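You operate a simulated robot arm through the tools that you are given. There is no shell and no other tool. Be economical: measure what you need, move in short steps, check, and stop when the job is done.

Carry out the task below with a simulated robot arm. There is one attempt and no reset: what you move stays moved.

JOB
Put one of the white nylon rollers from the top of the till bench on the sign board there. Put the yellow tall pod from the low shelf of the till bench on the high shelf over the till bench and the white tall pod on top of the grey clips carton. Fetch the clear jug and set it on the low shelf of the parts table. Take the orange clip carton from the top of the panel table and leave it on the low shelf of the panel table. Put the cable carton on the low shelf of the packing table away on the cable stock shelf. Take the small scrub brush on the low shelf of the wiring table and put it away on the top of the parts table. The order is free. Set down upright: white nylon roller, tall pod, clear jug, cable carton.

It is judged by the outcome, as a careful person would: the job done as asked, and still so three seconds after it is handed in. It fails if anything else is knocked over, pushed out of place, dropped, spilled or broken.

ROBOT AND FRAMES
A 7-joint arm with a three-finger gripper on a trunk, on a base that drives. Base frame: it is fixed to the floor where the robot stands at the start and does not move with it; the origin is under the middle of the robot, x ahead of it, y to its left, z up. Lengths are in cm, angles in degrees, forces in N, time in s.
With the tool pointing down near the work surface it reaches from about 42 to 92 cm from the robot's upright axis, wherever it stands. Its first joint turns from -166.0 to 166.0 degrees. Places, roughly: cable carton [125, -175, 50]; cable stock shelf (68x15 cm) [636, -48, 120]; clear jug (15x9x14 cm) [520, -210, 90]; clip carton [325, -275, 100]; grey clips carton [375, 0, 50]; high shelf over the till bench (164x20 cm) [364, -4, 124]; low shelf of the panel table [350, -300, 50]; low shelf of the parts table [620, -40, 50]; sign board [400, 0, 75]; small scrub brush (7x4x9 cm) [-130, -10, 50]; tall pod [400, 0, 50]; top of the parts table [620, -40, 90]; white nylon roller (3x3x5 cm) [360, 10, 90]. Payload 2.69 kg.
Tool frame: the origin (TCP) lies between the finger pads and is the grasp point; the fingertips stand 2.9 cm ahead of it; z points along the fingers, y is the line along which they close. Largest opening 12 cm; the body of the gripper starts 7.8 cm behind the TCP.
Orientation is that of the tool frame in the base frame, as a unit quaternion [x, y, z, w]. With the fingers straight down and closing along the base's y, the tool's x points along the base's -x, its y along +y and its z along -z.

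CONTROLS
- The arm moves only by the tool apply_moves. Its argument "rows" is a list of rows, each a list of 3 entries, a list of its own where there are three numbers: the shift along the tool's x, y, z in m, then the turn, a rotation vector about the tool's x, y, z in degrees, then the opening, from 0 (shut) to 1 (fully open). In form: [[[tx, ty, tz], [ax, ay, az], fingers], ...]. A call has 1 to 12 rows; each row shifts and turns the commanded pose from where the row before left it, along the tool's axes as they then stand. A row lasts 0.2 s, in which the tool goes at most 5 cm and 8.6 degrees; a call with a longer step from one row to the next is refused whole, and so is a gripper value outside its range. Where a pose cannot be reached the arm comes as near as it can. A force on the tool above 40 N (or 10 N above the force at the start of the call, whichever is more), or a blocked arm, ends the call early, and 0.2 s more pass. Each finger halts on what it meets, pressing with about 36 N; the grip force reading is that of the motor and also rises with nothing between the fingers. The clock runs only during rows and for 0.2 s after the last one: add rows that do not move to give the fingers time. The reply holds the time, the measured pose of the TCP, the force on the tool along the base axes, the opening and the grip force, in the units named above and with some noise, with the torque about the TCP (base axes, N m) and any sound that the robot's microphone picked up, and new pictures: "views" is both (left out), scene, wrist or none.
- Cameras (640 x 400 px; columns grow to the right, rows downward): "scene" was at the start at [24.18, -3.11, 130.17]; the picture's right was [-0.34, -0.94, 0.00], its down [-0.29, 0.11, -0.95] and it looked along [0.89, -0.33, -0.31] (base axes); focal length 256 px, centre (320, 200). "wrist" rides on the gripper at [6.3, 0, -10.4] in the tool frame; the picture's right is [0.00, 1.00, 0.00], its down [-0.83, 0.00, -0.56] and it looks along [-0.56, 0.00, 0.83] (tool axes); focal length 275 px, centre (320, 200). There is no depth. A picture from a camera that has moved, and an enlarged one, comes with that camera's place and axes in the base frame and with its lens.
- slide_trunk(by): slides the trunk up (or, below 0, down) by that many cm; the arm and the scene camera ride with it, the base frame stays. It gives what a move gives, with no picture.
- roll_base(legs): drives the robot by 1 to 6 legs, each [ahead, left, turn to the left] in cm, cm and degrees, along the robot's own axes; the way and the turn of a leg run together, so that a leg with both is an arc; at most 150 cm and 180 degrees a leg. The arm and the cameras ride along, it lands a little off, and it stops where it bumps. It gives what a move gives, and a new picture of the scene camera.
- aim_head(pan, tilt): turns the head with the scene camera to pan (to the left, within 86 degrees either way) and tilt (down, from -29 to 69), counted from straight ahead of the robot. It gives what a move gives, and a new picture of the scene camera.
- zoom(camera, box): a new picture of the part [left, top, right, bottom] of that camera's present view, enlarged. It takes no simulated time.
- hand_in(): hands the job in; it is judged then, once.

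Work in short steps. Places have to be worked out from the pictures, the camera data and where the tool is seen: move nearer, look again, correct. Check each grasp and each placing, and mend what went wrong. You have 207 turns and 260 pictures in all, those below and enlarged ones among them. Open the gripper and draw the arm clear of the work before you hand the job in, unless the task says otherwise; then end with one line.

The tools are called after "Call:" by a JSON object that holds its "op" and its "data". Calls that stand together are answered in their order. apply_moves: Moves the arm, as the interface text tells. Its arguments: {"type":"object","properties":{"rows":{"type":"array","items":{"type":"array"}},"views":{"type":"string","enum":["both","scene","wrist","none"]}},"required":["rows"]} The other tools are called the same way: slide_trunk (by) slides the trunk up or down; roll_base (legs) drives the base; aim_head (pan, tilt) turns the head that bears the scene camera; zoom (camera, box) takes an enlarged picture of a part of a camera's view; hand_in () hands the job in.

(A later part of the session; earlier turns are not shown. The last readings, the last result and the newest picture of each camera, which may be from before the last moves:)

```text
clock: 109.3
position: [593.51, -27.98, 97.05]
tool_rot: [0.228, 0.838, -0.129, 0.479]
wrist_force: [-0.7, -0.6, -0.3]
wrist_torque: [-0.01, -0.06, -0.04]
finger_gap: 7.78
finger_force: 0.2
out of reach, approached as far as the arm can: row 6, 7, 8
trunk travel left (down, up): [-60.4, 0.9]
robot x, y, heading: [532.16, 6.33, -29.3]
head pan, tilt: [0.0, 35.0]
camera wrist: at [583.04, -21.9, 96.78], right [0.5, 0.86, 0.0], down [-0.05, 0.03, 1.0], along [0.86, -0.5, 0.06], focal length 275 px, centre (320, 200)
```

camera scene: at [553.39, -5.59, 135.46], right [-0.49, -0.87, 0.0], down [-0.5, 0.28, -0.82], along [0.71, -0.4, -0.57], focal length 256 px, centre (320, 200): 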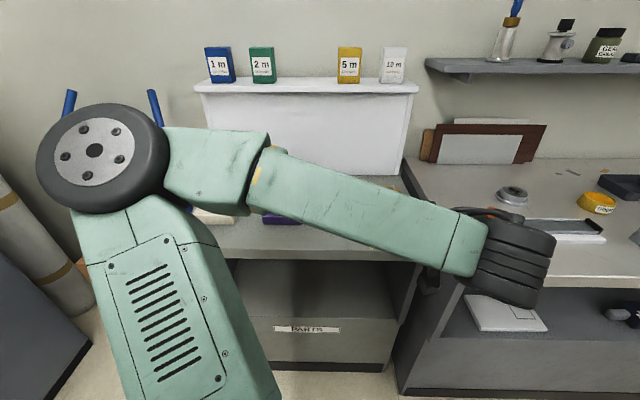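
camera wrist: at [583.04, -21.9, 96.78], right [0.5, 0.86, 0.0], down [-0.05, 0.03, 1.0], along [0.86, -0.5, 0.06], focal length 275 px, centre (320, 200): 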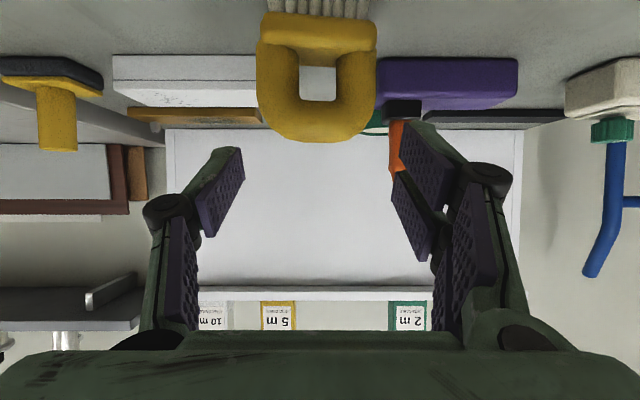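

Brush stands released; the arm is at its fold limit so I drive back straight 25 cm and check.

Call:
{"op": "roll_base", "data": {"legs": [[-25, 0, 0]]}}

Call:
{"op": "zoom", "data": {"camera": "scene", "box": [200, 40, 456, 200]}}

```text
clock: 111.1
position: [571.67, -15.8, 96.95]
tool_rot: [0.228, 0.838, -0.129, 0.479]
wrist_force: [0.3, 0.8, 0.0]
wrist_torque: [0.05, 0.01, 0.01]
finger_gap: 7.8
finger_force: 0.1
trunk travel left (down, up): [-60.4, 0.9]
robot x, y, heading: [510.37, 18.63, -29.3]
head pan, tilt: [0.0, 35.0]
camera scene: at [531.49, 6.71, 135.48], right [-0.49, -0.87, 0.0], down [-0.5, 0.28, -0.82], along [0.71, -0.4, -0.57], focal length 256 px, centre (320, 200)
```

scene: 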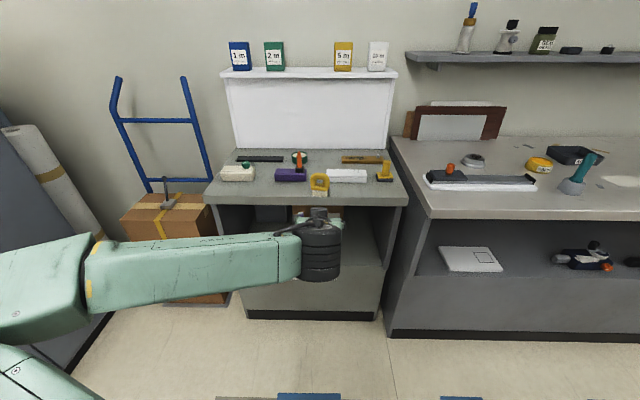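

```text
2.50 times, centred on (328, 120) of scene
camera zoom: at [531.49, 6.71, 135.48], right [-0.49, -0.87, 0.0], down [-0.5, 0.28, -0.82], along [0.71, -0.4, -0.57], focal length 640 px, centre (300, 400)
```

zoom: 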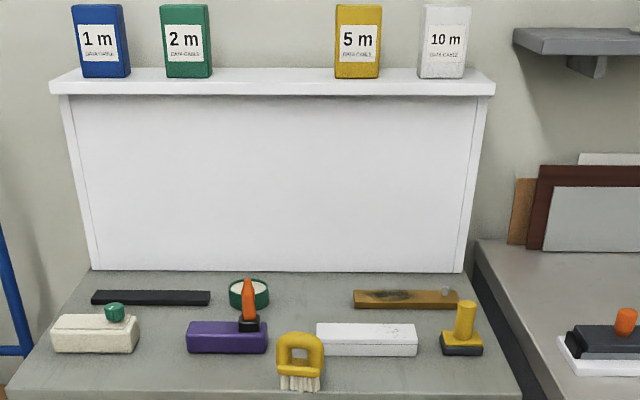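

Brush is well placed. Next the clear jug: drive back along the second aisle and face the end table around v=78.

Call:
{"op": "roll_base", "data": {"legs": [[0, 0, -90.7], [100, 3, 0], [92, 2, 0], [0, 0, 90]]}}

Call:
{"op": "aim_head", "data": {"pan": -12, "tilt": 32}}

Call:
{"op": "apply_moves", "data": {"rows": [[[0, 0, 0], [0, 0, 0], 1]], "views": "wrist"}}

```text
clock: 128.8
position: [473.83, -185.28, 96.99]
tool_rot: [0.236, 0.836, -0.133, 0.478]
wrist_force: [-0.5, -0.4, -1.0]
wrist_torque: [0.01, -0.01, 0.02]
finger_gap: 7.82
finger_force: 0.1
trunk travel left (down, up): [-60.4, 0.9]
robot x, y, heading: [413.04, -149.56, -30.5]
head pan, tilt: [0.0, 35.0]
camera scene: at [434.12, -162.02, 135.46], right [-0.51, -0.86, 0.0], down [-0.49, 0.29, -0.82], along [0.71, -0.42, -0.57], focal length 256 px, centre (320, 200)
```

scene: 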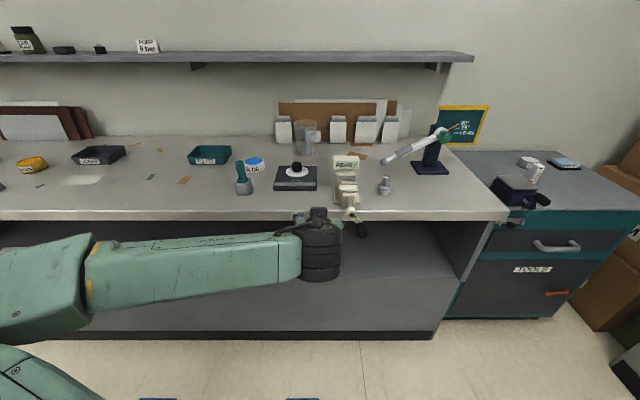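

```text
clock: 129.6
position: [473.82, -185.32, 97.07]
tool_rot: [0.236, 0.836, -0.133, 0.478]
wrist_force: [0.6, -0.4, 0.4]
wrist_torque: [0.03, 0.0, 0.0]
finger_gap: 7.78
finger_force: 0.0
trunk travel left (down, up): [-60.4, 0.9]
robot x, y, heading: [413.53, -149.71, -30.5]
head pan, tilt: [-12.0, 32.0]
camera scene: at [433.14, -163.6, 135.93], right [-0.68, -0.74, 0.0], down [-0.39, 0.36, -0.85], along [0.63, -0.57, -0.53], focal length 256 px, centre (320, 200)
```

scene: 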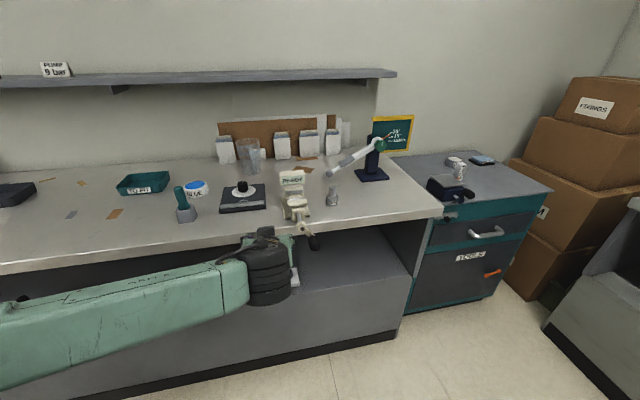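

```text
clock: 130.0
position: [473.87, -185.32, 97.11]
tool_rot: [0.235, 0.836, -0.133, 0.478]
wrist_force: [-0.3, -0.2, 0.5]
wrist_torque: [-0.01, 0.02, 0.03]
finger_gap: 10.56
finger_force: 0.0
trunk travel left (down, up): [-60.4, 0.9]
robot x, y, heading: [413.5, -149.56, -30.2]
head pan, tilt: [-12.0, 32.0]
camera wrist: at [463.43, -178.94, 96.76], right [0.52, 0.85, 0.0], down [-0.05, 0.03, 1.0], along [0.85, -0.52, 0.06], focal length 275 px, centre (320, 200)
```

wrist: 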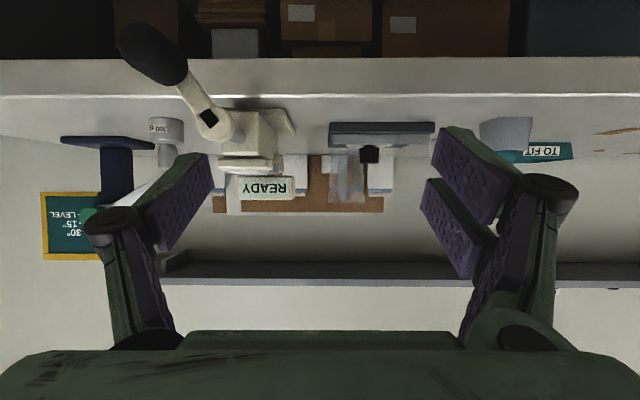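

Zoom on the jug.

Call:
{"op": "zoom", "data": {"camera": "scene", "box": [160, 110, 352, 230]}}

```text
3.33 times, centred on (256, 170) of scene
camera zoom: at [433.14, -163.61, 135.93], right [-0.68, -0.74, 0.0], down [-0.39, 0.36, -0.85], along [0.63, -0.57, -0.53], focal length 853 px, centre (533, 300)
```

zoom: 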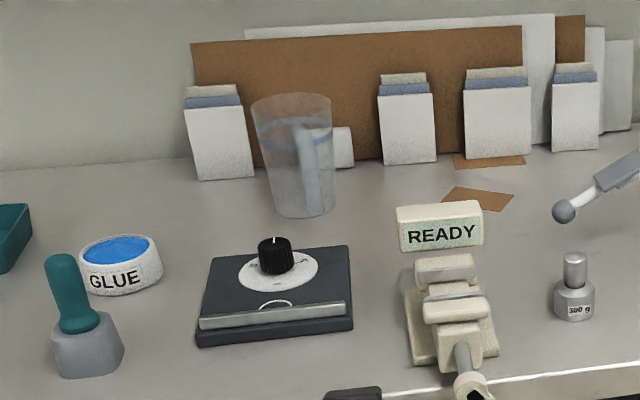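

Jug ≈(523,-207), handle toward me. Plan: tool pitched ~50° down, fingers straddling the body with the handle between. First raise the arm 20 cm and pitch.

Call:
{"op": "apply_moves", "data": {"rows": [[[-0.043, 0, -0.025], [0, 0, 0], 1], [[-0.043, 0, -0.025], [0, 0, 0], 1], [[-0.043, 0, -0.025], [0, 0, 0], 1], [[-0.043, 0, -0.025], [0, 0, 0], 1], [[0, 0, 0], [0, 7, 0], 1], [[0, 0, 0], [0, 7, 0], 1], [[0, 0, 0], [0, 6, 0], 1], [[0, 0, 0], [0, 0, 0], 1]], "views": "none"}}

Call:
{"op": "roll_base", "data": {"legs": [[30, 5, 0]]}}

Call:
{"op": "apply_moves", "data": {"rows": [[[0, 0, 0], [0, 0, 0], 1]], "views": "wrist"}}

```text
clock: 131.0
position: [470.59, -190.66, 116.22]
tool_rot: [0.287, 0.826, -0.183, 0.448]
wrist_force: [-1.1, 0.0, -0.6]
wrist_torque: [0.01, -0.01, -0.04]
finger_gap: 11.97
finger_force: 0.0
trunk travel left (down, up): [-60.4, 0.9]
robot x, y, heading: [413.34, -150.0, -30.5]
head pan, tilt: [-12.0, 32.0]
stopped in row 5: the arm was blocked; the commanded pose is now the measured one
```

```text
clock: 133.1
position: [499.24, -201.3, 116.25]
tool_rot: [0.285, 0.827, -0.182, 0.449]
wrist_force: [-0.6, -0.3, 0.3]
wrist_torque: [0.0, 0.0, -0.03]
finger_gap: 12.01
finger_force: 0.1
trunk travel left (down, up): [-60.4, 0.9]
robot x, y, heading: [441.4, -160.34, -30.3]
head pan, tilt: [-12.0, 32.0]
camera scene: at [461.68, -174.51, 135.91], right [-0.67, -0.74, 0.0], down [-0.39, 0.36, -0.85], along [0.63, -0.57, -0.53], focal length 256 px, centre (320, 200)
```

scene: 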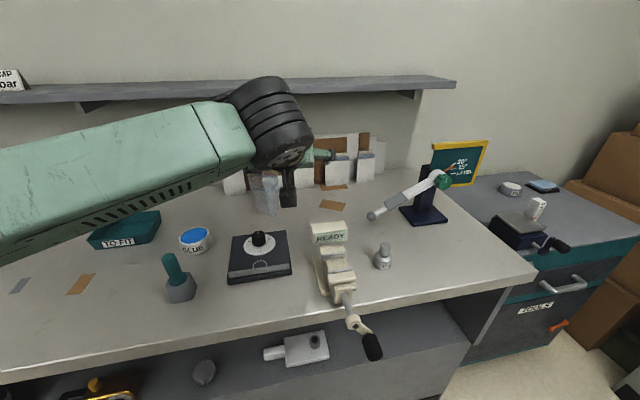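

```text
clock: 133.5
position: [499.22, -201.27, 116.35]
tool_rot: [0.284, 0.827, -0.183, 0.449]
wrist_force: [-0.8, 0.1, 0.5]
wrist_torque: [0.04, 0.01, 0.01]
finger_gap: 11.97
finger_force: 0.0
trunk travel left (down, up): [-60.4, 0.9]
robot x, y, heading: [441.86, -160.67, -30.1]
head pan, tilt: [-12.0, 32.0]
camera wrist: at [489.78, -193.63, 116.37], right [0.63, 0.77, -0.05], down [0.01, 0.06, 1.0], along [0.77, -0.63, 0.03], focal length 275 px, centre (320, 200)
```

wrist: 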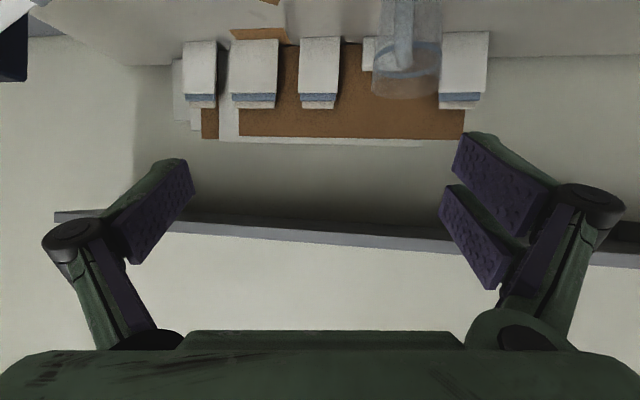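

The lift ended with some twist. Correct orientation to yaw -18°, pitch 50° down.

Call:
{"op": "apply_moves", "data": {"rows": [[[0, 0, 0], [-4.5, 4.3, -3.0], 1], [[0, 0, 0], [-4.5, 4.3, -3.0], 1], [[0, 0, 0], [-4.5, 4.3, -3.0], 1], [[0, 0, 0], [-4.5, 4.3, -3.0], 1], [[0, 0, 0], [0, 0, 0], 1]], "views": "wrist"}}

```text
clock: 134.7
position: [499.24, -201.25, 116.24]
tool_rot: [0.147, 0.928, -0.052, 0.339]
wrist_force: [0.1, -0.3, -0.1]
wrist_torque: [0.04, 0.03, 0.04]
finger_gap: 12.0
finger_force: 0.1
trunk travel left (down, up): [-60.4, 0.9]
robot x, y, heading: [441.59, -160.76, -30.0]
head pan, tilt: [-12.0, 32.0]
camera wrist: at [488.21, -197.75, 120.16], right [0.3, 0.95, 0.0], down [0.26, -0.09, 0.96], along [0.92, -0.29, -0.28], focal length 275 px, centre (320, 200)
```

wrist: 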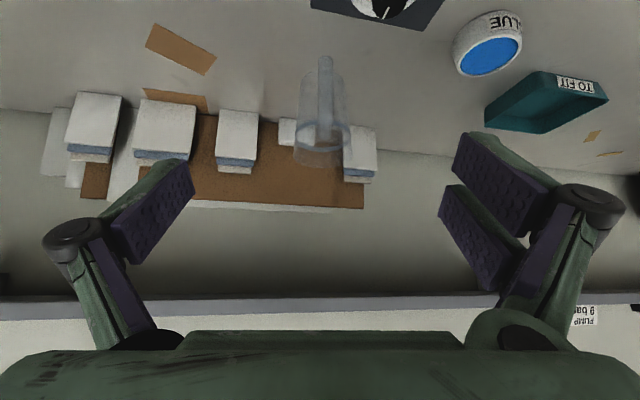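

Handle is centred toward the camera; jug ≈(522.5,-208), top ≈z102. Move forward 24 cm above it.

Call:
{"op": "apply_moves", "data": {"rows": [[[-0.0368, 0.0014, 0.0309], [0, 0, 0], 1], [[-0.0368, 0.0014, 0.0309], [0, 0, 0], 1], [[-0.0368, 0.0014, 0.0309], [0, 0, 0], 1], [[-0.0368, 0.0014, 0.0309], [0, 0, 0], 1], [[-0.0368, 0.0014, 0.0309], [0, 0, 0], 1], [[0, 0, 0], [0, 0, 0], 1]], "views": "both"}}

```text
clock: 136.1
position: [522.38, -208.0, 116.06]
tool_rot: [0.147, 0.928, -0.051, 0.339]
wrist_force: [0.6, -0.7, -0.4]
wrist_torque: [0.0, -0.02, -0.03]
finger_gap: 12.0
finger_force: 0.0
trunk travel left (down, up): [-60.4, 0.9]
robot x, y, heading: [442.02, -160.79, -30.1]
head pan, tilt: [-12.0, 32.0]
camera scene: at [461.6, -174.46, 135.94], right [-0.67, -0.74, 0.0], down [-0.39, 0.36, -0.85], along [0.63, -0.57, -0.53], focal length 256 px, centre (320, 200)
camera wrist: at [511.4, -204.54, 119.95], right [0.31, 0.95, 0.0], down [0.26, -0.09, 0.96], along [0.91, -0.29, -0.28], focal length 275 px, centre (320, 200)
```

scene: 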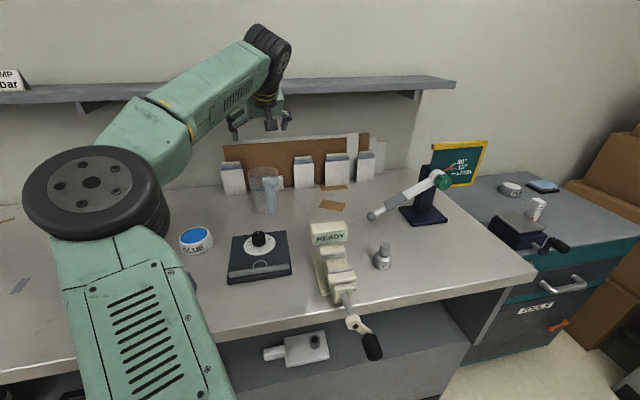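
wrist: 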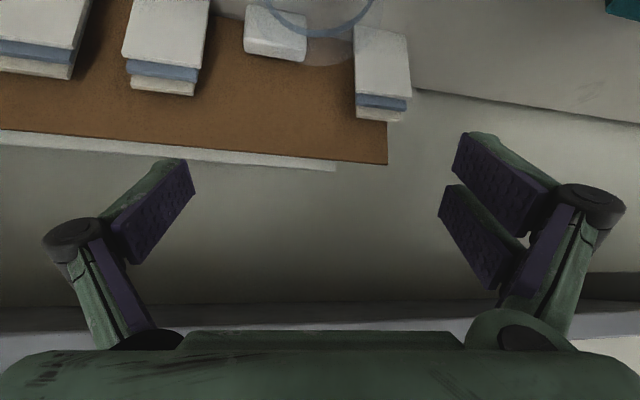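

Jug refined to ≈(525.2,-209.2). Forward 2.5 then straight down most of the way.

Call:
{"op": "apply_moves", "data": {"rows": [[[-0.0192, 0, 0.0161], [0, 0, 0], 1], [[0.0302, 0, 0.036], [0, 0, 0], 1], [[0.0302, 0, 0.036], [0, 0, 0], 1], [[0.0193, 0, 0.023], [0, 0, 0], 1], [[0, 0, 0], [0, 0, 0], 1]], "views": "both"}}

```text
clock: 137.3
position: [524.87, -209.04, 103.63]
tool_rot: [0.148, 0.928, -0.053, 0.339]
wrist_force: [0.4, 0.5, 0.2]
wrist_torque: [-0.02, 0.05, -0.06]
finger_gap: 12.02
finger_force: 0.2
trunk travel left (down, up): [-60.4, 0.9]
robot x, y, heading: [441.53, -160.53, -30.0]
head pan, tilt: [-12.0, 32.0]
camera scene: at [461.62, -174.48, 135.93], right [-0.67, -0.74, 0.0], down [-0.39, 0.36, -0.85], along [0.63, -0.57, -0.53], focal length 256 px, centre (320, 200)
camera wrist: at [513.85, -205.52, 107.54], right [0.31, 0.95, 0.0], down [0.26, -0.08, 0.96], along [0.91, -0.29, -0.28], focal length 275 px, centre (320, 200)
```

scene: 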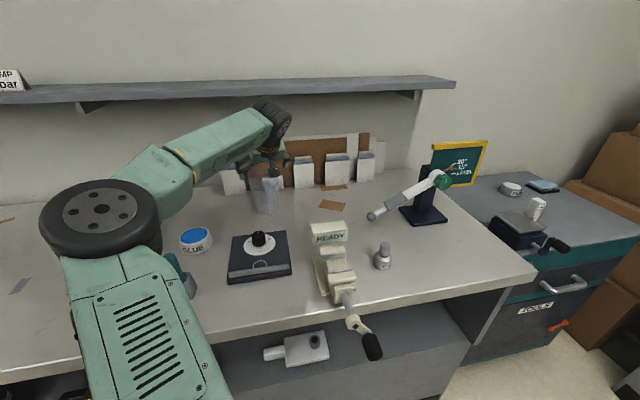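
wrist: 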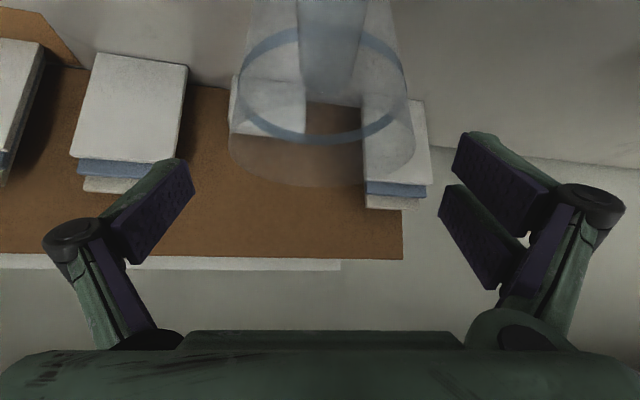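

Well centred. Down 6.5 more and close.

Call:
{"op": "apply_moves", "data": {"rows": [[[0.0209, 0, 0.0249], [0, 0, 0], 1], [[0.0209, 0, 0.0249], [0, 0, 0], 1], [[0, 0, 0], [0, 0, 0], 0.8], [[0, 0, 0], [0, 0, 0], 0.65], [[0, 0, 0], [0, 0, 0], 0.6], [[0, 0, 0], [0, 0, 0], 0.6], [[0, 0, 0], [0, 0, 0], 0.6]], "views": "wrist"}}

```text
clock: 138.9
position: [524.85, -208.73, 97.35]
tool_rot: [0.148, 0.928, -0.053, 0.338]
wrist_force: [-0.7, 0.5, 1.2]
wrist_torque: [-0.07, 0.04, -0.01]
finger_gap: 7.66
finger_force: 32.1
trunk travel left (down, up): [-60.4, 0.9]
robot x, y, heading: [442.06, -160.87, -30.2]
head pan, tilt: [-12.0, 32.0]
camera wrist: at [513.88, -205.29, 101.17], right [0.31, 0.95, 0.0], down [0.26, -0.08, 0.96], along [0.91, -0.29, -0.28], focal length 275 px, centre (320, 200)
```

wrist: 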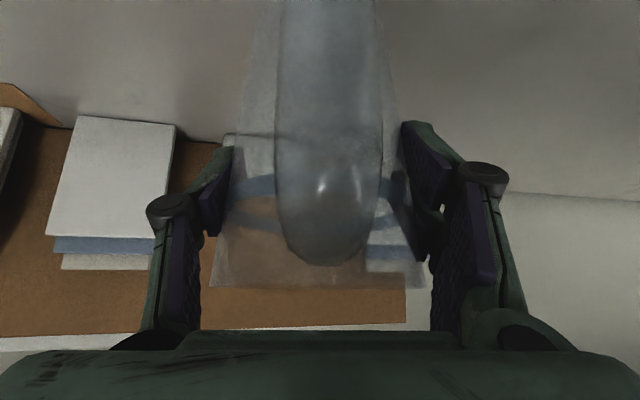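

Gripped at 7.7. Lift slowly and check.

Call:
{"op": "apply_moves", "data": {"rows": [[[0, 0, 0], [0, 0, 0], 0.5], [[-0.0064, 0, -0.0077], [0, 0, 0], 0.5], [[-0.0129, 0, -0.0153], [0, 0, 0], 0.5], [[-0.0257, 0, -0.0306], [0, 0, 0], 0.5], [[-0.0257, 0, -0.0306], [0, 0, 0], 0.5], [[-0.0257, 0, -0.0306], [0, 0, 0], 0.5], [[0, 0, 0], [0, 0, 0], 0.5]], "views": "both"}}

```text
clock: 140.5
position: [524.92, -208.97, 112.5]
tool_rot: [0.148, 0.927, -0.053, 0.339]
wrist_force: [-0.2, 0.3, -1.1]
wrist_torque: [0.0, -0.01, -0.01]
finger_gap: 7.64
finger_force: 36.4
trunk travel left (down, up): [-60.4, 0.9]
robot x, y, heading: [441.99, -161.24, -30.2]
head pan, tilt: [-12.0, 32.0]
camera scene: at [461.66, -174.49, 135.92], right [-0.67, -0.74, 0.0], down [-0.39, 0.36, -0.85], along [0.63, -0.57, -0.53], focal length 256 px, centre (320, 200)
camera wrist: at [513.84, -205.49, 116.32], right [0.31, 0.95, 0.0], down [0.26, -0.09, 0.96], along [0.91, -0.29, -0.28], focal length 275 px, centre (320, 200)
```

scene: 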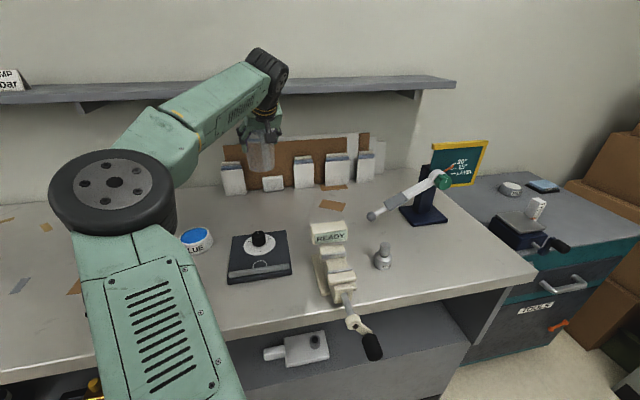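
wrist: 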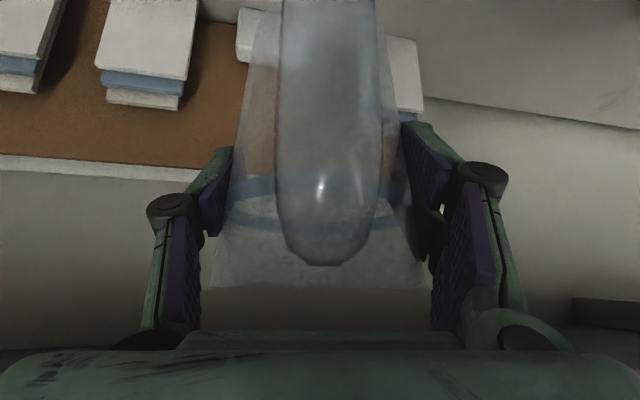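

Jug is held upright. Back the base straight out, then retract the arm for travel.

Call:
{"op": "roll_base", "data": {"legs": [[-34, 0, 0]]}}

Call:
{"op": "apply_moves", "data": {"rows": [[[0.0368, 0, -0.0309], [0, 0, 0], 0.5], [[0.0368, 0, -0.0309], [0, 0, 0], 0.5], [[0.0368, 0, -0.0309], [0, 0, 0], 0.5], [[0.0368, 0, -0.0309], [0, 0, 0], 0.5], [[0, 0, 0], [0, 0, 0], 0.5]], "views": "scene"}}

```text
clock: 142.7
position: [495.35, -191.7, 112.39]
tool_rot: [0.148, 0.928, -0.052, 0.338]
wrist_force: [-0.1, -0.2, -0.3]
wrist_torque: [0.03, 0.03, 0.03]
finger_gap: 7.64
finger_force: 36.0
trunk travel left (down, up): [-60.4, 0.9]
robot x, y, heading: [412.23, -143.7, -30.2]
head pan, tilt: [-12.0, 32.0]
camera scene: at [432.16, -157.3, 135.94], right [-0.67, -0.74, 0.0], down [-0.39, 0.36, -0.85], along [0.63, -0.57, -0.53], focal length 256 px, centre (320, 200)
```

scene: 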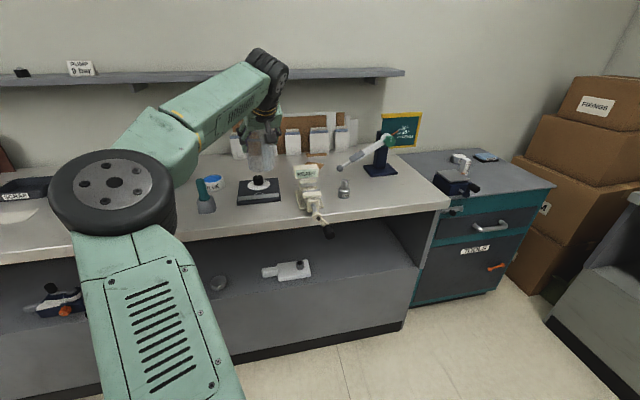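

```text
clock: 143.9
position: [477.1, -185.79, 112.28]
tool_rot: [0.147, 0.928, -0.053, 0.338]
wrist_force: [0.5, 0.4, -0.7]
wrist_torque: [0.0, -0.02, -0.02]
finger_gap: 7.61
finger_force: 35.7
trunk travel left (down, up): [-60.4, 0.9]
robot x, y, heading: [411.89, -143.64, -30.2]
head pan, tilt: [-12.0, 32.0]
camera scene: at [432.22, -157.34, 135.92], right [-0.67, -0.74, 0.0], down [-0.39, 0.36, -0.85], along [0.63, -0.57, -0.53], focal length 256 px, centre (320, 200)
```

scene: 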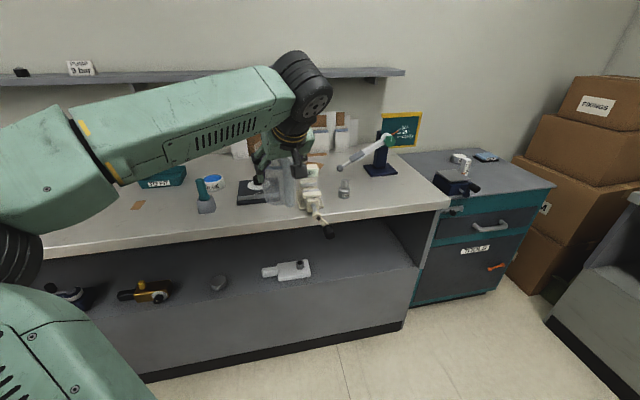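

Travel to the parts table: turn, drive along the second aisle, turn to face it.

Call:
{"op": "roll_base", "data": {"legs": [[0, 0, 90.2], [100, -5, 0], [98, -3, 0], [0, 0, -90]]}}

Call:
{"op": "aim_head", "data": {"pan": 0, "tilt": 45}}

```text
clock: 149.5
position: [457.13, -69.62, 112.39]
tool_rot: [-0.566, 0.75, 0.207, 0.273]
wrist_force: [-0.5, -1.0, -0.1]
wrist_torque: [0.01, 0.0, 0.0]
finger_gap: 7.62
finger_force: 36.3
trunk travel left (down, up): [-60.4, 0.9]
robot x, y, heading: [417.46, -136.28, 61.8]
head pan, tilt: [-12.0, 32.0]
stopped in leg 2: the robot was blocked; the commanded pose is now the measured one
camera scene: at [430.16, -115.21, 135.95], right [0.76, -0.64, 0.0], down [-0.34, -0.4, -0.85], along [0.55, 0.65, -0.53], focal length 256 px, centre (320, 200)
```

scene: 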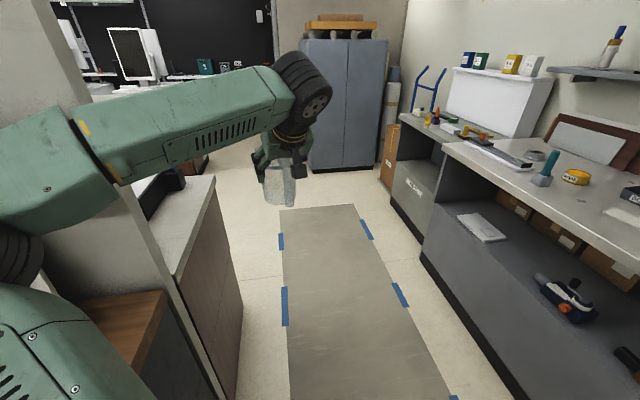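

```text
clock: 150.2
position: [457.08, -69.57, 112.38]
tool_rot: [-0.566, 0.75, 0.208, 0.272]
wrist_force: [0.3, -0.1, -1.0]
wrist_torque: [0.01, -0.03, 0.0]
finger_gap: 7.61
finger_force: 35.7
trunk travel left (down, up): [-60.4, 0.9]
robot x, y, heading: [417.34, -135.91, 61.8]
head pan, tilt: [0.0, 45.0]
camera scene: at [428.25, -114.82, 133.99], right [0.88, -0.47, 0.0], down [-0.33, -0.62, -0.71], along [0.33, 0.62, -0.71], focal length 256 px, centre (320, 200)
```

scene: 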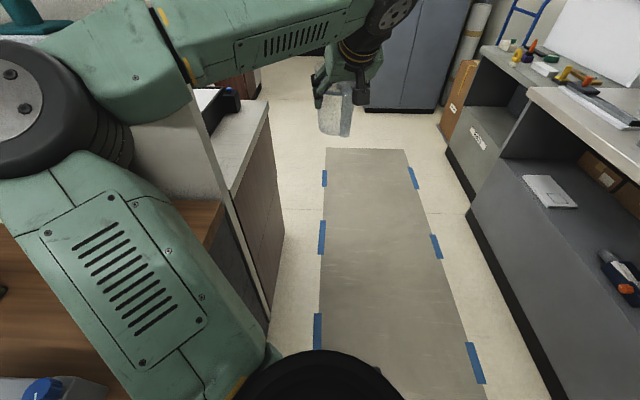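

The elbow bumped the partition on the left. Back off 6 cm, shift right 30, straighten, and drive along.

Call:
{"op": "roll_base", "data": {"legs": [[-6, 0, -1.8], [0, -30, 0], [100, 0, 0], [95, 0, 0]]}}

```text
clock: 163.1
position: [574.72, 81.09, 112.35]
tool_rot: [-0.563, 0.752, 0.207, 0.273]
wrist_force: [0.7, -0.2, -0.3]
wrist_torque: [0.02, -0.02, -0.03]
finger_gap: 7.58
finger_force: 36.2
trunk travel left (down, up): [-60.4, 0.9]
robot x, y, heading: [534.17, 14.96, 61.4]
head pan, tilt: [0.0, 45.0]
camera scene: at [545.46, 36.02, 133.97], right [0.88, -0.48, 0.0], down [-0.34, -0.62, -0.71], along [0.34, 0.62, -0.71], focal length 256 px, centre (320, 200)
```

scene: 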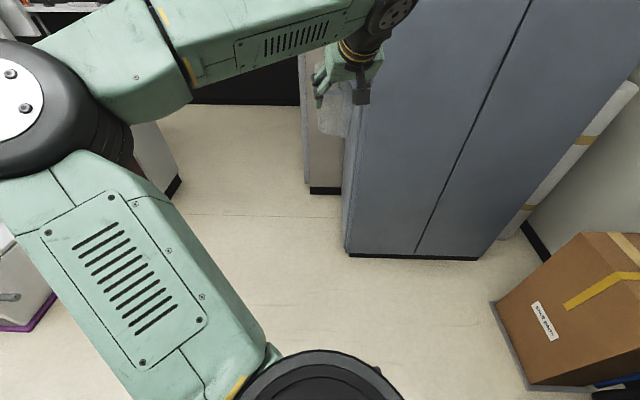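

Turn to face the table and back off so the jug hangs in front of it.

Call:
{"op": "roll_base", "data": {"legs": [[0, 0, -91.4], [-26, 0, 0]]}}

Call:
{"op": "slide_trunk", "data": {"by": -40}}

Call:
{"op": "aim_head", "data": {"pan": 0, "tilt": 25}}

Call:
{"op": "apply_moves", "data": {"rows": [[[0, 0, 0], [0, 0, 0], 0.5]], "views": "wrist"}}

```text
clock: 168.8
position: [578.17, -12.88, 112.29]
tool_rot: [0.131, 0.93, -0.047, 0.34]
wrist_force: [-0.5, -0.5, -1.1]
wrist_torque: [-0.03, -0.03, 0.01]
finger_gap: 7.57
finger_force: 35.9
trunk travel left (down, up): [-60.4, 0.9]
robot x, y, heading: [512.71, 27.38, -28.2]
head pan, tilt: [0.0, 45.0]
camera scene: at [532.6, 15.95, 134.0], right [-0.47, -0.88, 0.0], down [-0.62, 0.33, -0.71], along [0.62, -0.33, -0.71], focal length 256 px, centre (320, 200)
```

scene: 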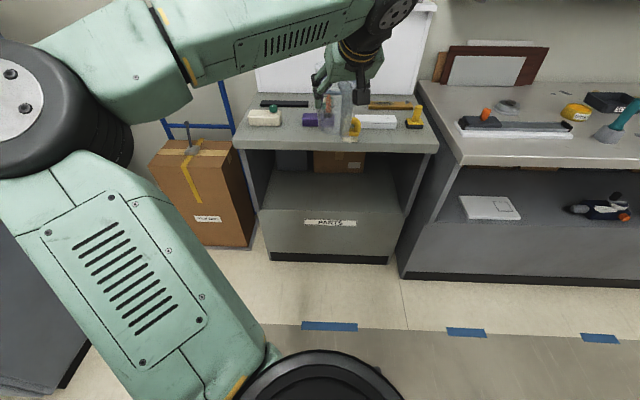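

```text
clock: 172.7
position: [578.22, -12.88, 72.31]
tool_rot: [0.13, 0.93, -0.046, 0.34]
wrist_force: [0.2, 0.1, -0.4]
wrist_torque: [-0.02, -0.02, 0.01]
finger_gap: 7.58
finger_force: 36.0
trunk travel left (down, up): [-20.4, 40.9]
robot x, y, heading: [512.11, 26.96, -28.1]
head pan, tilt: [0.0, 45.0]
```

```text
clock: 173.5
position: [578.36, -12.8, 72.37]
tool_rot: [0.13, 0.93, -0.046, 0.34]
wrist_force: [0.7, 0.1, -0.6]
wrist_torque: [-0.01, -0.01, -0.01]
finger_gap: 7.6
finger_force: 35.6
trunk travel left (down, up): [-20.4, 40.9]
robot x, y, heading: [511.92, 26.77, -27.9]
head pan, tilt: [0.0, 25.0]
camera scene: at [533.6, 15.41, 97.03], right [-0.47, -0.88, 0.0], down [-0.37, 0.2, -0.91], along [0.8, -0.43, -0.42], focal length 256 px, centre (320, 200)
```

scene: 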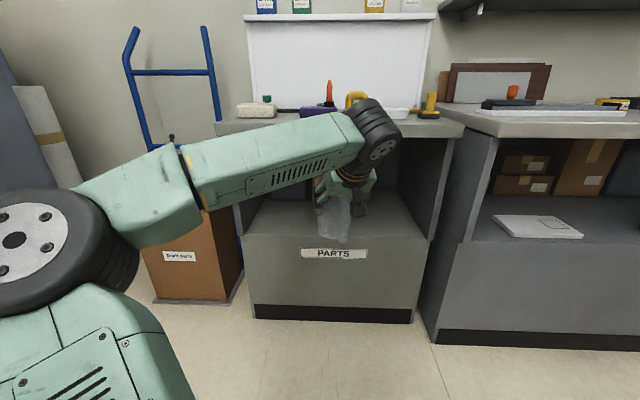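

```text
clock: 173.9
position: [578.18, -12.9, 72.34]
tool_rot: [0.13, 0.93, -0.045, 0.341]
wrist_force: [-0.1, -0.8, -1.9]
wrist_torque: [0.0, -0.01, -0.02]
finger_gap: 7.57
finger_force: 36.2
trunk travel left (down, up): [-20.4, 40.9]
robot x, y, heading: [511.67, 26.53, -28.1]
head pan, tilt: [0.0, 25.0]
camera wrist: at [567.14, -9.79, 76.22], right [0.27, 0.96, 0.0], down [0.27, -0.08, 0.96], along [0.92, -0.26, -0.28], focal length 275 px, centre (320, 200)
```

wrist: 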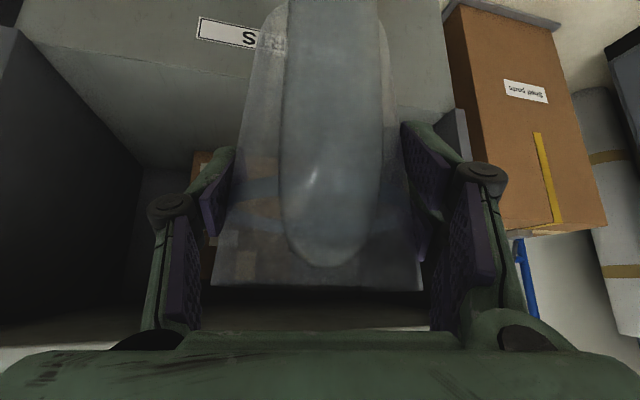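

Jug hangs in front of the shelf, centred. Lower further by trunk and check the shelf edge height.

Call:
{"op": "slide_trunk", "data": {"by": -9}}

Call:
{"op": "aim_head", "data": {"pan": 0, "tilt": 22}}

Call:
{"op": "zoom", "data": {"camera": "scene", "box": [230, 100, 454, 240]}}

Call:
{"op": "apply_moves", "data": {"rows": [[[0, 0, 0], [0, 0, 0], 0.5]], "views": "wrist"}}

```text
clock: 175.1
position: [578.16, -12.83, 63.29]
tool_rot: [0.13, 0.93, -0.045, 0.34]
wrist_force: [-0.8, -0.3, -1.0]
wrist_torque: [0.01, 0.02, 0.04]
finger_gap: 7.62
finger_force: 36.1
trunk travel left (down, up): [-11.4, 49.9]
robot x, y, heading: [511.75, 26.8, -28.1]
head pan, tilt: [0.0, 25.0]
```

```text
clock: 175.8
position: [578.16, -12.99, 63.35]
tool_rot: [0.13, 0.93, -0.045, 0.34]
wrist_force: [-0.1, 0.3, -0.6]
wrist_torque: [0.01, -0.01, 0.0]
finger_gap: 7.58
finger_force: 35.9
trunk travel left (down, up): [-11.4, 49.9]
robot x, y, heading: [511.98, 27.05, -28.2]
head pan, tilt: [0.0, 22.0]
camera scene: at [533.66, 15.38, 88.52], right [-0.47, -0.88, 0.0], down [-0.33, 0.18, -0.93], along [0.82, -0.44, -0.37], focal length 256 px, centre (320, 200)
```

scene: 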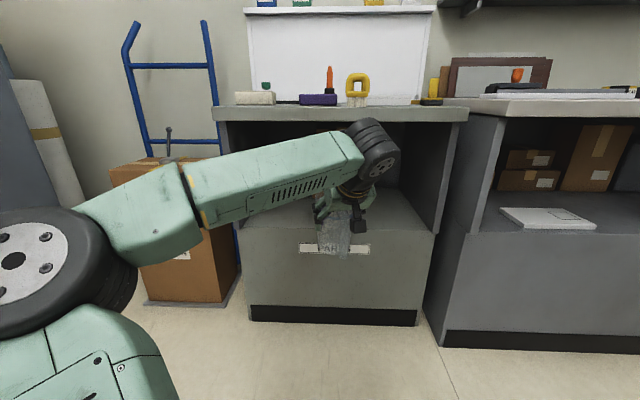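

```text
2.86 times, centred on (342, 170) of scene
camera zoom: at [533.66, 15.38, 88.52], right [-0.47, -0.88, 0.0], down [-0.33, 0.18, -0.93], along [0.82, -0.44, -0.37], focal length 731 px, centre (257, 286)
```

zoom: 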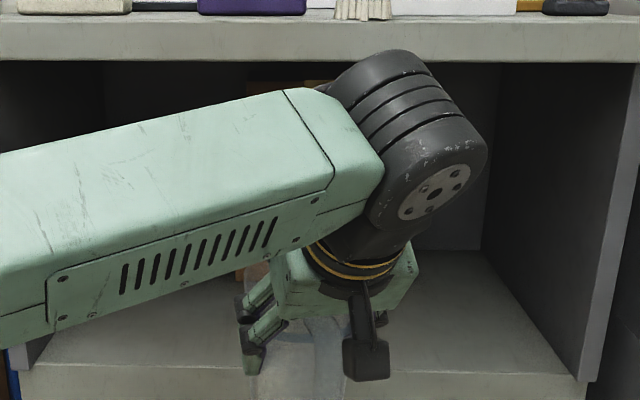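

```text
clock: 176.2
position: [578.32, -12.81, 63.35]
tool_rot: [0.13, 0.93, -0.046, 0.34]
wrist_force: [0.4, -0.6, -0.7]
wrist_torque: [0.01, 0.01, 0.01]
finger_gap: 7.61
finger_force: 35.5
trunk travel left (down, up): [-11.4, 49.9]
robot x, y, heading: [512.08, 27.01, -28.1]
head pan, tilt: [0.0, 22.0]
camera wrist: at [567.14, -9.79, 67.22], right [0.27, 0.96, 0.0], down [0.27, -0.08, 0.96], along [0.92, -0.26, -0.28], focal length 275 px, centre (320, 200)
```

wrist: 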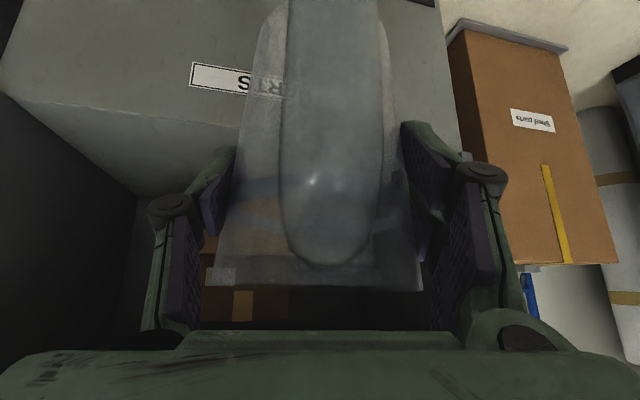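

Shelf: front edge u≈533, z≈46; top's underside ≈82.7. Lower 5 more, drive ahead 24, and check.

Call:
{"op": "slide_trunk", "data": {"by": -4.5}}

Call:
{"op": "roll_base", "data": {"legs": [[20, -1, 0]]}}

Call:
{"op": "zoom", "data": {"camera": "scene", "box": [220, 100, 460, 250]}}

Call:
{"op": "apply_moves", "data": {"rows": [[[0, 0, 0], [0, 0, 0], 0.5]], "views": "wrist"}}

```text
clock: 177.1
position: [577.99, -12.88, 60.41]
tool_rot: [0.13, 0.929, -0.046, 0.343]
wrist_force: [0.3, -0.3, -0.4]
wrist_torque: [0.0, 0.02, 0.05]
finger_gap: 7.57
finger_force: 35.6
trunk travel left (down, up): [-6.9, 54.4]
robot x, y, heading: [512.24, 27.23, -27.7]
head pan, tilt: [0.0, 22.0]
```

```text
clock: 178.7
position: [595.46, -22.78, 60.62]
tool_rot: [0.128, 0.929, -0.047, 0.344]
wrist_force: [-0.3, -0.1, -0.9]
wrist_torque: [-0.01, -0.01, 0.05]
finger_gap: 7.58
finger_force: 36.1
trunk travel left (down, up): [-6.9, 54.4]
robot x, y, heading: [528.89, 16.63, -28.0]
head pan, tilt: [0.0, 22.0]
camera scene: at [550.55, 5.26, 85.35], right [-0.47, -0.88, 0.0], down [-0.32, 0.17, -0.93], along [0.82, -0.44, -0.37], focal length 256 px, centre (320, 200)
```

scene: 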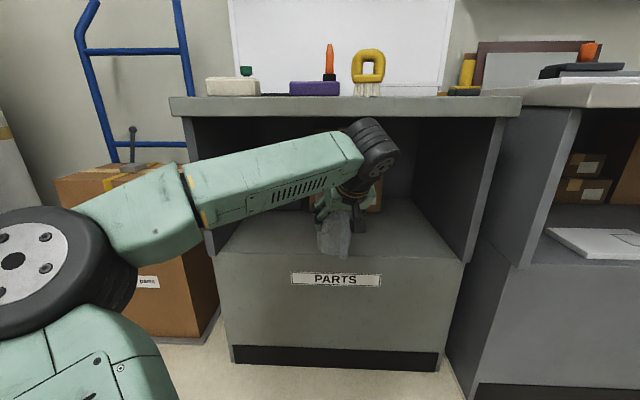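

```text
2.67 times, centred on (340, 175) of scene
camera zoom: at [550.55, 5.26, 85.35], right [-0.47, -0.88, 0.0], down [-0.32, 0.17, -0.93], along [0.82, -0.44, -0.37], focal length 682 px, centre (267, 267)
```

zoom: 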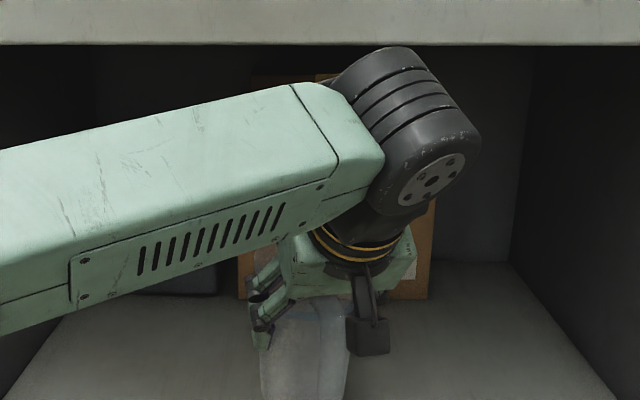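

```text
clock: 179.1
position: [595.48, -22.89, 60.64]
tool_rot: [0.128, 0.929, -0.046, 0.344]
wrist_force: [0.4, 0.4, -0.8]
wrist_torque: [0.03, 0.02, 0.01]
finger_gap: 7.59
finger_force: 35.8
trunk travel left (down, up): [-6.9, 54.4]
robot x, y, heading: [528.91, 16.54, -27.7]
head pan, tilt: [0.0, 22.0]
camera wrist: at [584.29, -19.85, 64.43], right [0.27, 0.96, 0.0], down [0.26, -0.07, 0.96], along [0.93, -0.26, -0.27], focal length 275 px, centre (320, 200)
```

wrist: 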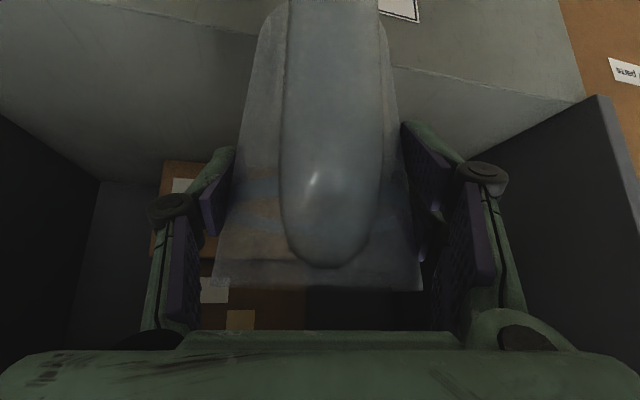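

The arm can't fold lower close in, and the wrist needs clearance under the top. Back the base 18, extend the arm 18, then lower 2.5.

Call:
{"op": "roll_base", "data": {"legs": [[-18, 0, -2]]}}

Call:
{"op": "apply_moves", "data": {"rows": [[[-0.0331, -0.011, 0.0284], [0, 0, 0], 0.5], [[-0.0331, -0.011, 0.0284], [0, 0, 0], 0.5], [[-0.0331, -0.011, 0.0284], [0, 0, 0], 0.5], [[-0.0331, -0.011, 0.0284], [0, 0, 0], 0.5], [[0, 0, 0], [0, 0, 0], 0.5]], "views": "none"}}

Call:
{"op": "slide_trunk", "data": {"by": -2.5}}

```text
clock: 180.6
position: [578.3, -16.68, 60.74]
tool_rot: [0.145, 0.927, -0.053, 0.343]
wrist_force: [-0.1, 0.5, -1.1]
wrist_torque: [0.0, 0.04, -0.01]
finger_gap: 7.57
finger_force: 36.1
trunk travel left (down, up): [-6.9, 54.4]
robot x, y, heading: [513.93, 25.28, -29.8]
head pan, tilt: [0.0, 22.0]
camera scene: at [534.44, 13.13, 85.36], right [-0.5, -0.87, 0.0], down [-0.32, 0.18, -0.93], along [0.81, -0.47, -0.37], focal length 256 px, centre (320, 200)
```

scene: 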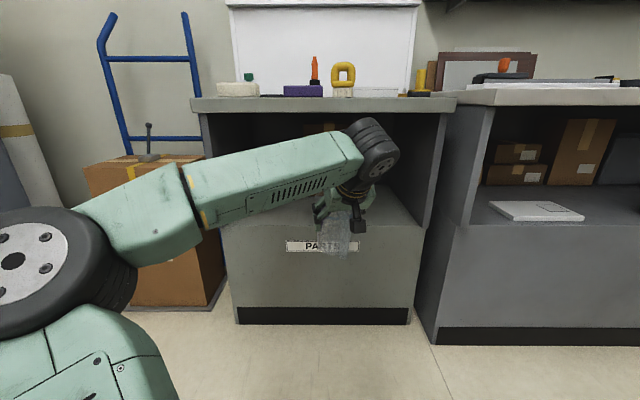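

```text
clock: 181.8
position: [593.64, -26.11, 60.78]
tool_rot: [0.146, 0.926, -0.051, 0.346]
wrist_force: [-0.2, 0.1, -1.2]
wrist_torque: [-0.02, -0.03, -0.02]
finger_gap: 7.63
finger_force: 36.1
trunk travel left (down, up): [-6.9, 54.4]
robot x, y, heading: [513.79, 25.13, -30.1]
head pan, tilt: [0.0, 22.0]
```

```text
clock: 182.7
position: [593.51, -26.28, 60.5]
tool_rot: [0.146, 0.926, -0.052, 0.344]
wrist_force: [-1.0, 0.4, -0.3]
wrist_torque: [-0.01, 0.04, 0.05]
finger_gap: 7.61
finger_force: 35.7
trunk travel left (down, up): [-7.7, 53.6]
robot x, y, heading: [513.56, 25.73, -30.2]
head pan, tilt: [0.0, 22.0]
stopped: the arm was blocked; the commanded pose is now the measured one
```

The elbow seems to bottom out. Instead: back off 12, raise the trunk 15, and reach down with the arm.

Call:
{"op": "roll_base", "data": {"legs": [[-14, 0, 0]]}}

Call:
{"op": "slide_trunk", "data": {"by": 16}}

Call:
{"op": "apply_moves", "data": {"rows": [[[0.0293, 0, 0.0342], [0, 0, 0], 0.5], [[0.0293, 0, 0.0342], [0, 0, 0], 0.5], [[0.0293, 0, 0.0342], [0, 0, 0], 0.5], [[0.0293, 0, 0.0342], [0, 0, 0], 0.5], [[0, 0, 0], [0, 0, 0], 0.5]], "views": "scene"}}

```text
clock: 184.0
position: [581.23, -19.59, 60.56]
tool_rot: [0.15, 0.926, -0.052, 0.344]
wrist_force: [-0.4, -0.2, -0.2]
wrist_torque: [-0.05, 0.01, 0.04]
finger_gap: 7.59
finger_force: 35.9
trunk travel left (down, up): [-7.7, 53.6]
robot x, y, heading: [501.22, 32.46, -30.5]
head pan, tilt: [0.0, 22.0]
camera scene: at [522.35, 20.08, 85.34], right [-0.5, -0.86, 0.0], down [-0.32, 0.19, -0.93], along [0.8, -0.47, -0.37], focal length 256 px, centre (320, 200)
```

scene: 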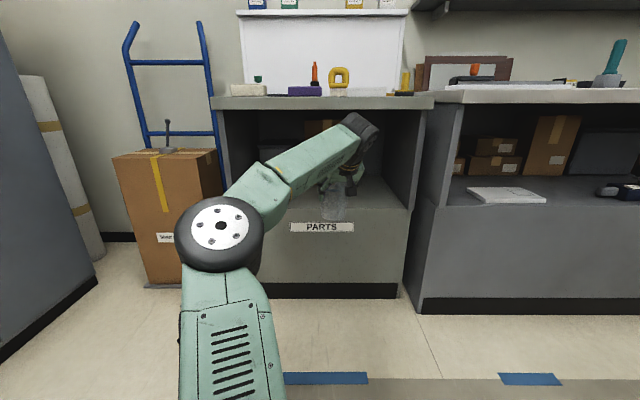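

```text
clock: 185.8
position: [581.26, -19.54, 75.47]
tool_rot: [0.149, 0.927, -0.052, 0.341]
wrist_force: [0.0, 0.2, -0.6]
wrist_torque: [0.02, 0.01, -0.04]
finger_gap: 7.58
finger_force: 36.4
trunk travel left (down, up): [-23.7, 37.6]
robot x, y, heading: [501.31, 32.76, -30.3]
head pan, tilt: [0.0, 22.0]
```

```text
clock: 187.0
position: [581.43, -19.51, 57.46]
tool_rot: [0.149, 0.927, -0.052, 0.34]
wrist_force: [0.9, 0.4, -0.7]
wrist_torque: [0.0, 0.0, 0.0]
finger_gap: 7.58
finger_force: 35.8
trunk travel left (down, up): [-23.7, 37.6]
robot x, y, heading: [501.57, 32.17, -30.5]
head pan, tilt: [0.0, 22.0]
camera scene: at [522.71, 19.97, 100.86], right [-0.5, -0.86, 0.0], down [-0.32, 0.19, -0.93], along [0.8, -0.47, -0.37], focal length 256 px, centre (320, 200)
```

scene: 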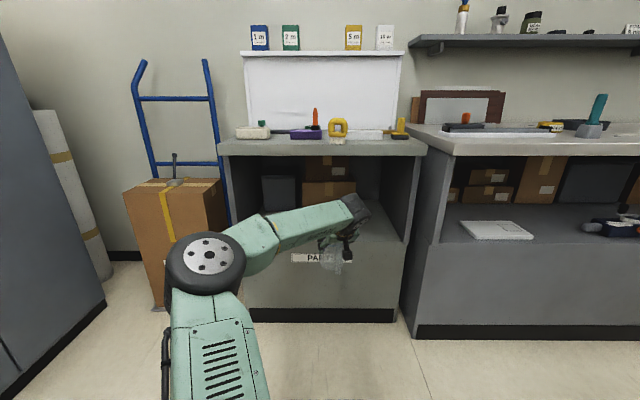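

Works: z=57.5. Raise 1.3 for clearance, then drive ahead to put the jug over the shelf.

Call:
{"op": "apply_moves", "data": {"rows": [[[-0.0085, 0, -0.0099], [0, 0, 0], 0.5], [[0, 0, 0], [0, 0, 0], 0.5]], "views": "none"}}

Call:
{"op": "roll_base", "data": {"legs": [[18, 2, 0.5]]}}

Call:
{"op": "apply_moves", "data": {"rows": [[[0, 0, 0], [0, 0, 0], 0.5]], "views": "wrist"}}

```text
clock: 187.6
position: [581.47, -19.46, 58.72]
tool_rot: [0.15, 0.927, -0.053, 0.341]
wrist_force: [-0.1, -0.5, -0.3]
wrist_torque: [0.03, -0.01, 0.01]
finger_gap: 7.59
finger_force: 35.9
trunk travel left (down, up): [-23.7, 37.6]
robot x, y, heading: [501.59, 32.84, -30.2]
head pan, tilt: [0.0, 22.0]
```

```text
clock: 189.2
position: [598.47, -26.23, 58.64]
tool_rot: [0.146, 0.928, -0.052, 0.34]
wrist_force: [-0.2, -0.6, -1.3]
wrist_torque: [0.0, -0.02, 0.01]
finger_gap: 7.59
finger_force: 35.7
trunk travel left (down, up): [-23.7, 37.6]
robot x, y, heading: [518.66, 25.08, -29.8]
head pan, tilt: [0.0, 22.0]
camera scene: at [539.49, 12.83, 100.87], right [-0.5, -0.87, 0.0], down [-0.33, 0.19, -0.93], along [0.8, -0.46, -0.37], focal length 256 px, centre (320, 200)
```

scene: 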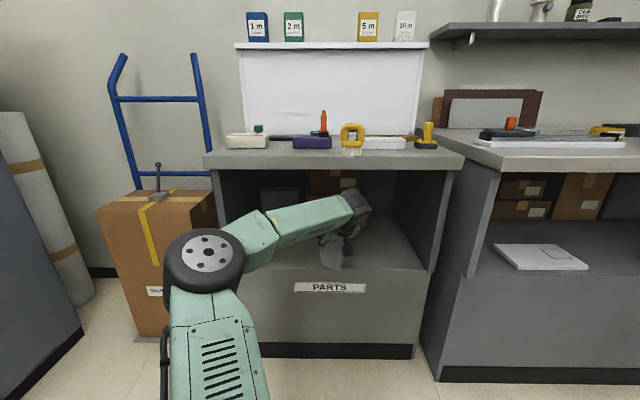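

```text
clock: 189.6
position: [598.49, -26.08, 58.75]
tool_rot: [0.146, 0.927, -0.052, 0.341]
wrist_force: [0.0, -1.2, -1.6]
wrist_torque: [-0.02, 0.01, -0.02]
finger_gap: 7.6
finger_force: 35.2
trunk travel left (down, up): [-23.7, 37.6]
robot x, y, heading: [518.18, 24.75, -29.8]
head pan, tilt: [0.0, 22.0]
camera wrist: at [587.46, -22.74, 62.55], right [0.3, 0.95, 0.0], down [0.26, -0.08, 0.96], along [0.92, -0.29, -0.28], focal length 275 px, centre (320, 200)
```

wrist: 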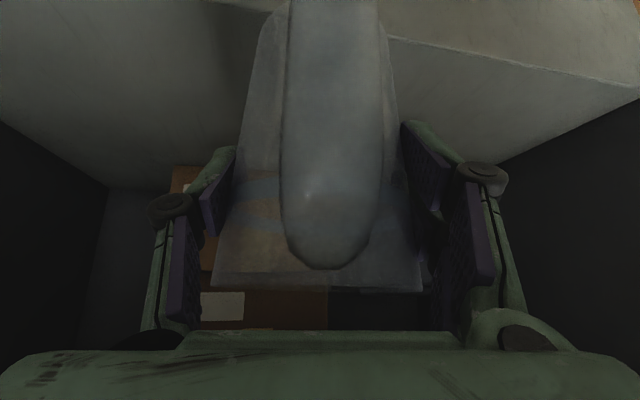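

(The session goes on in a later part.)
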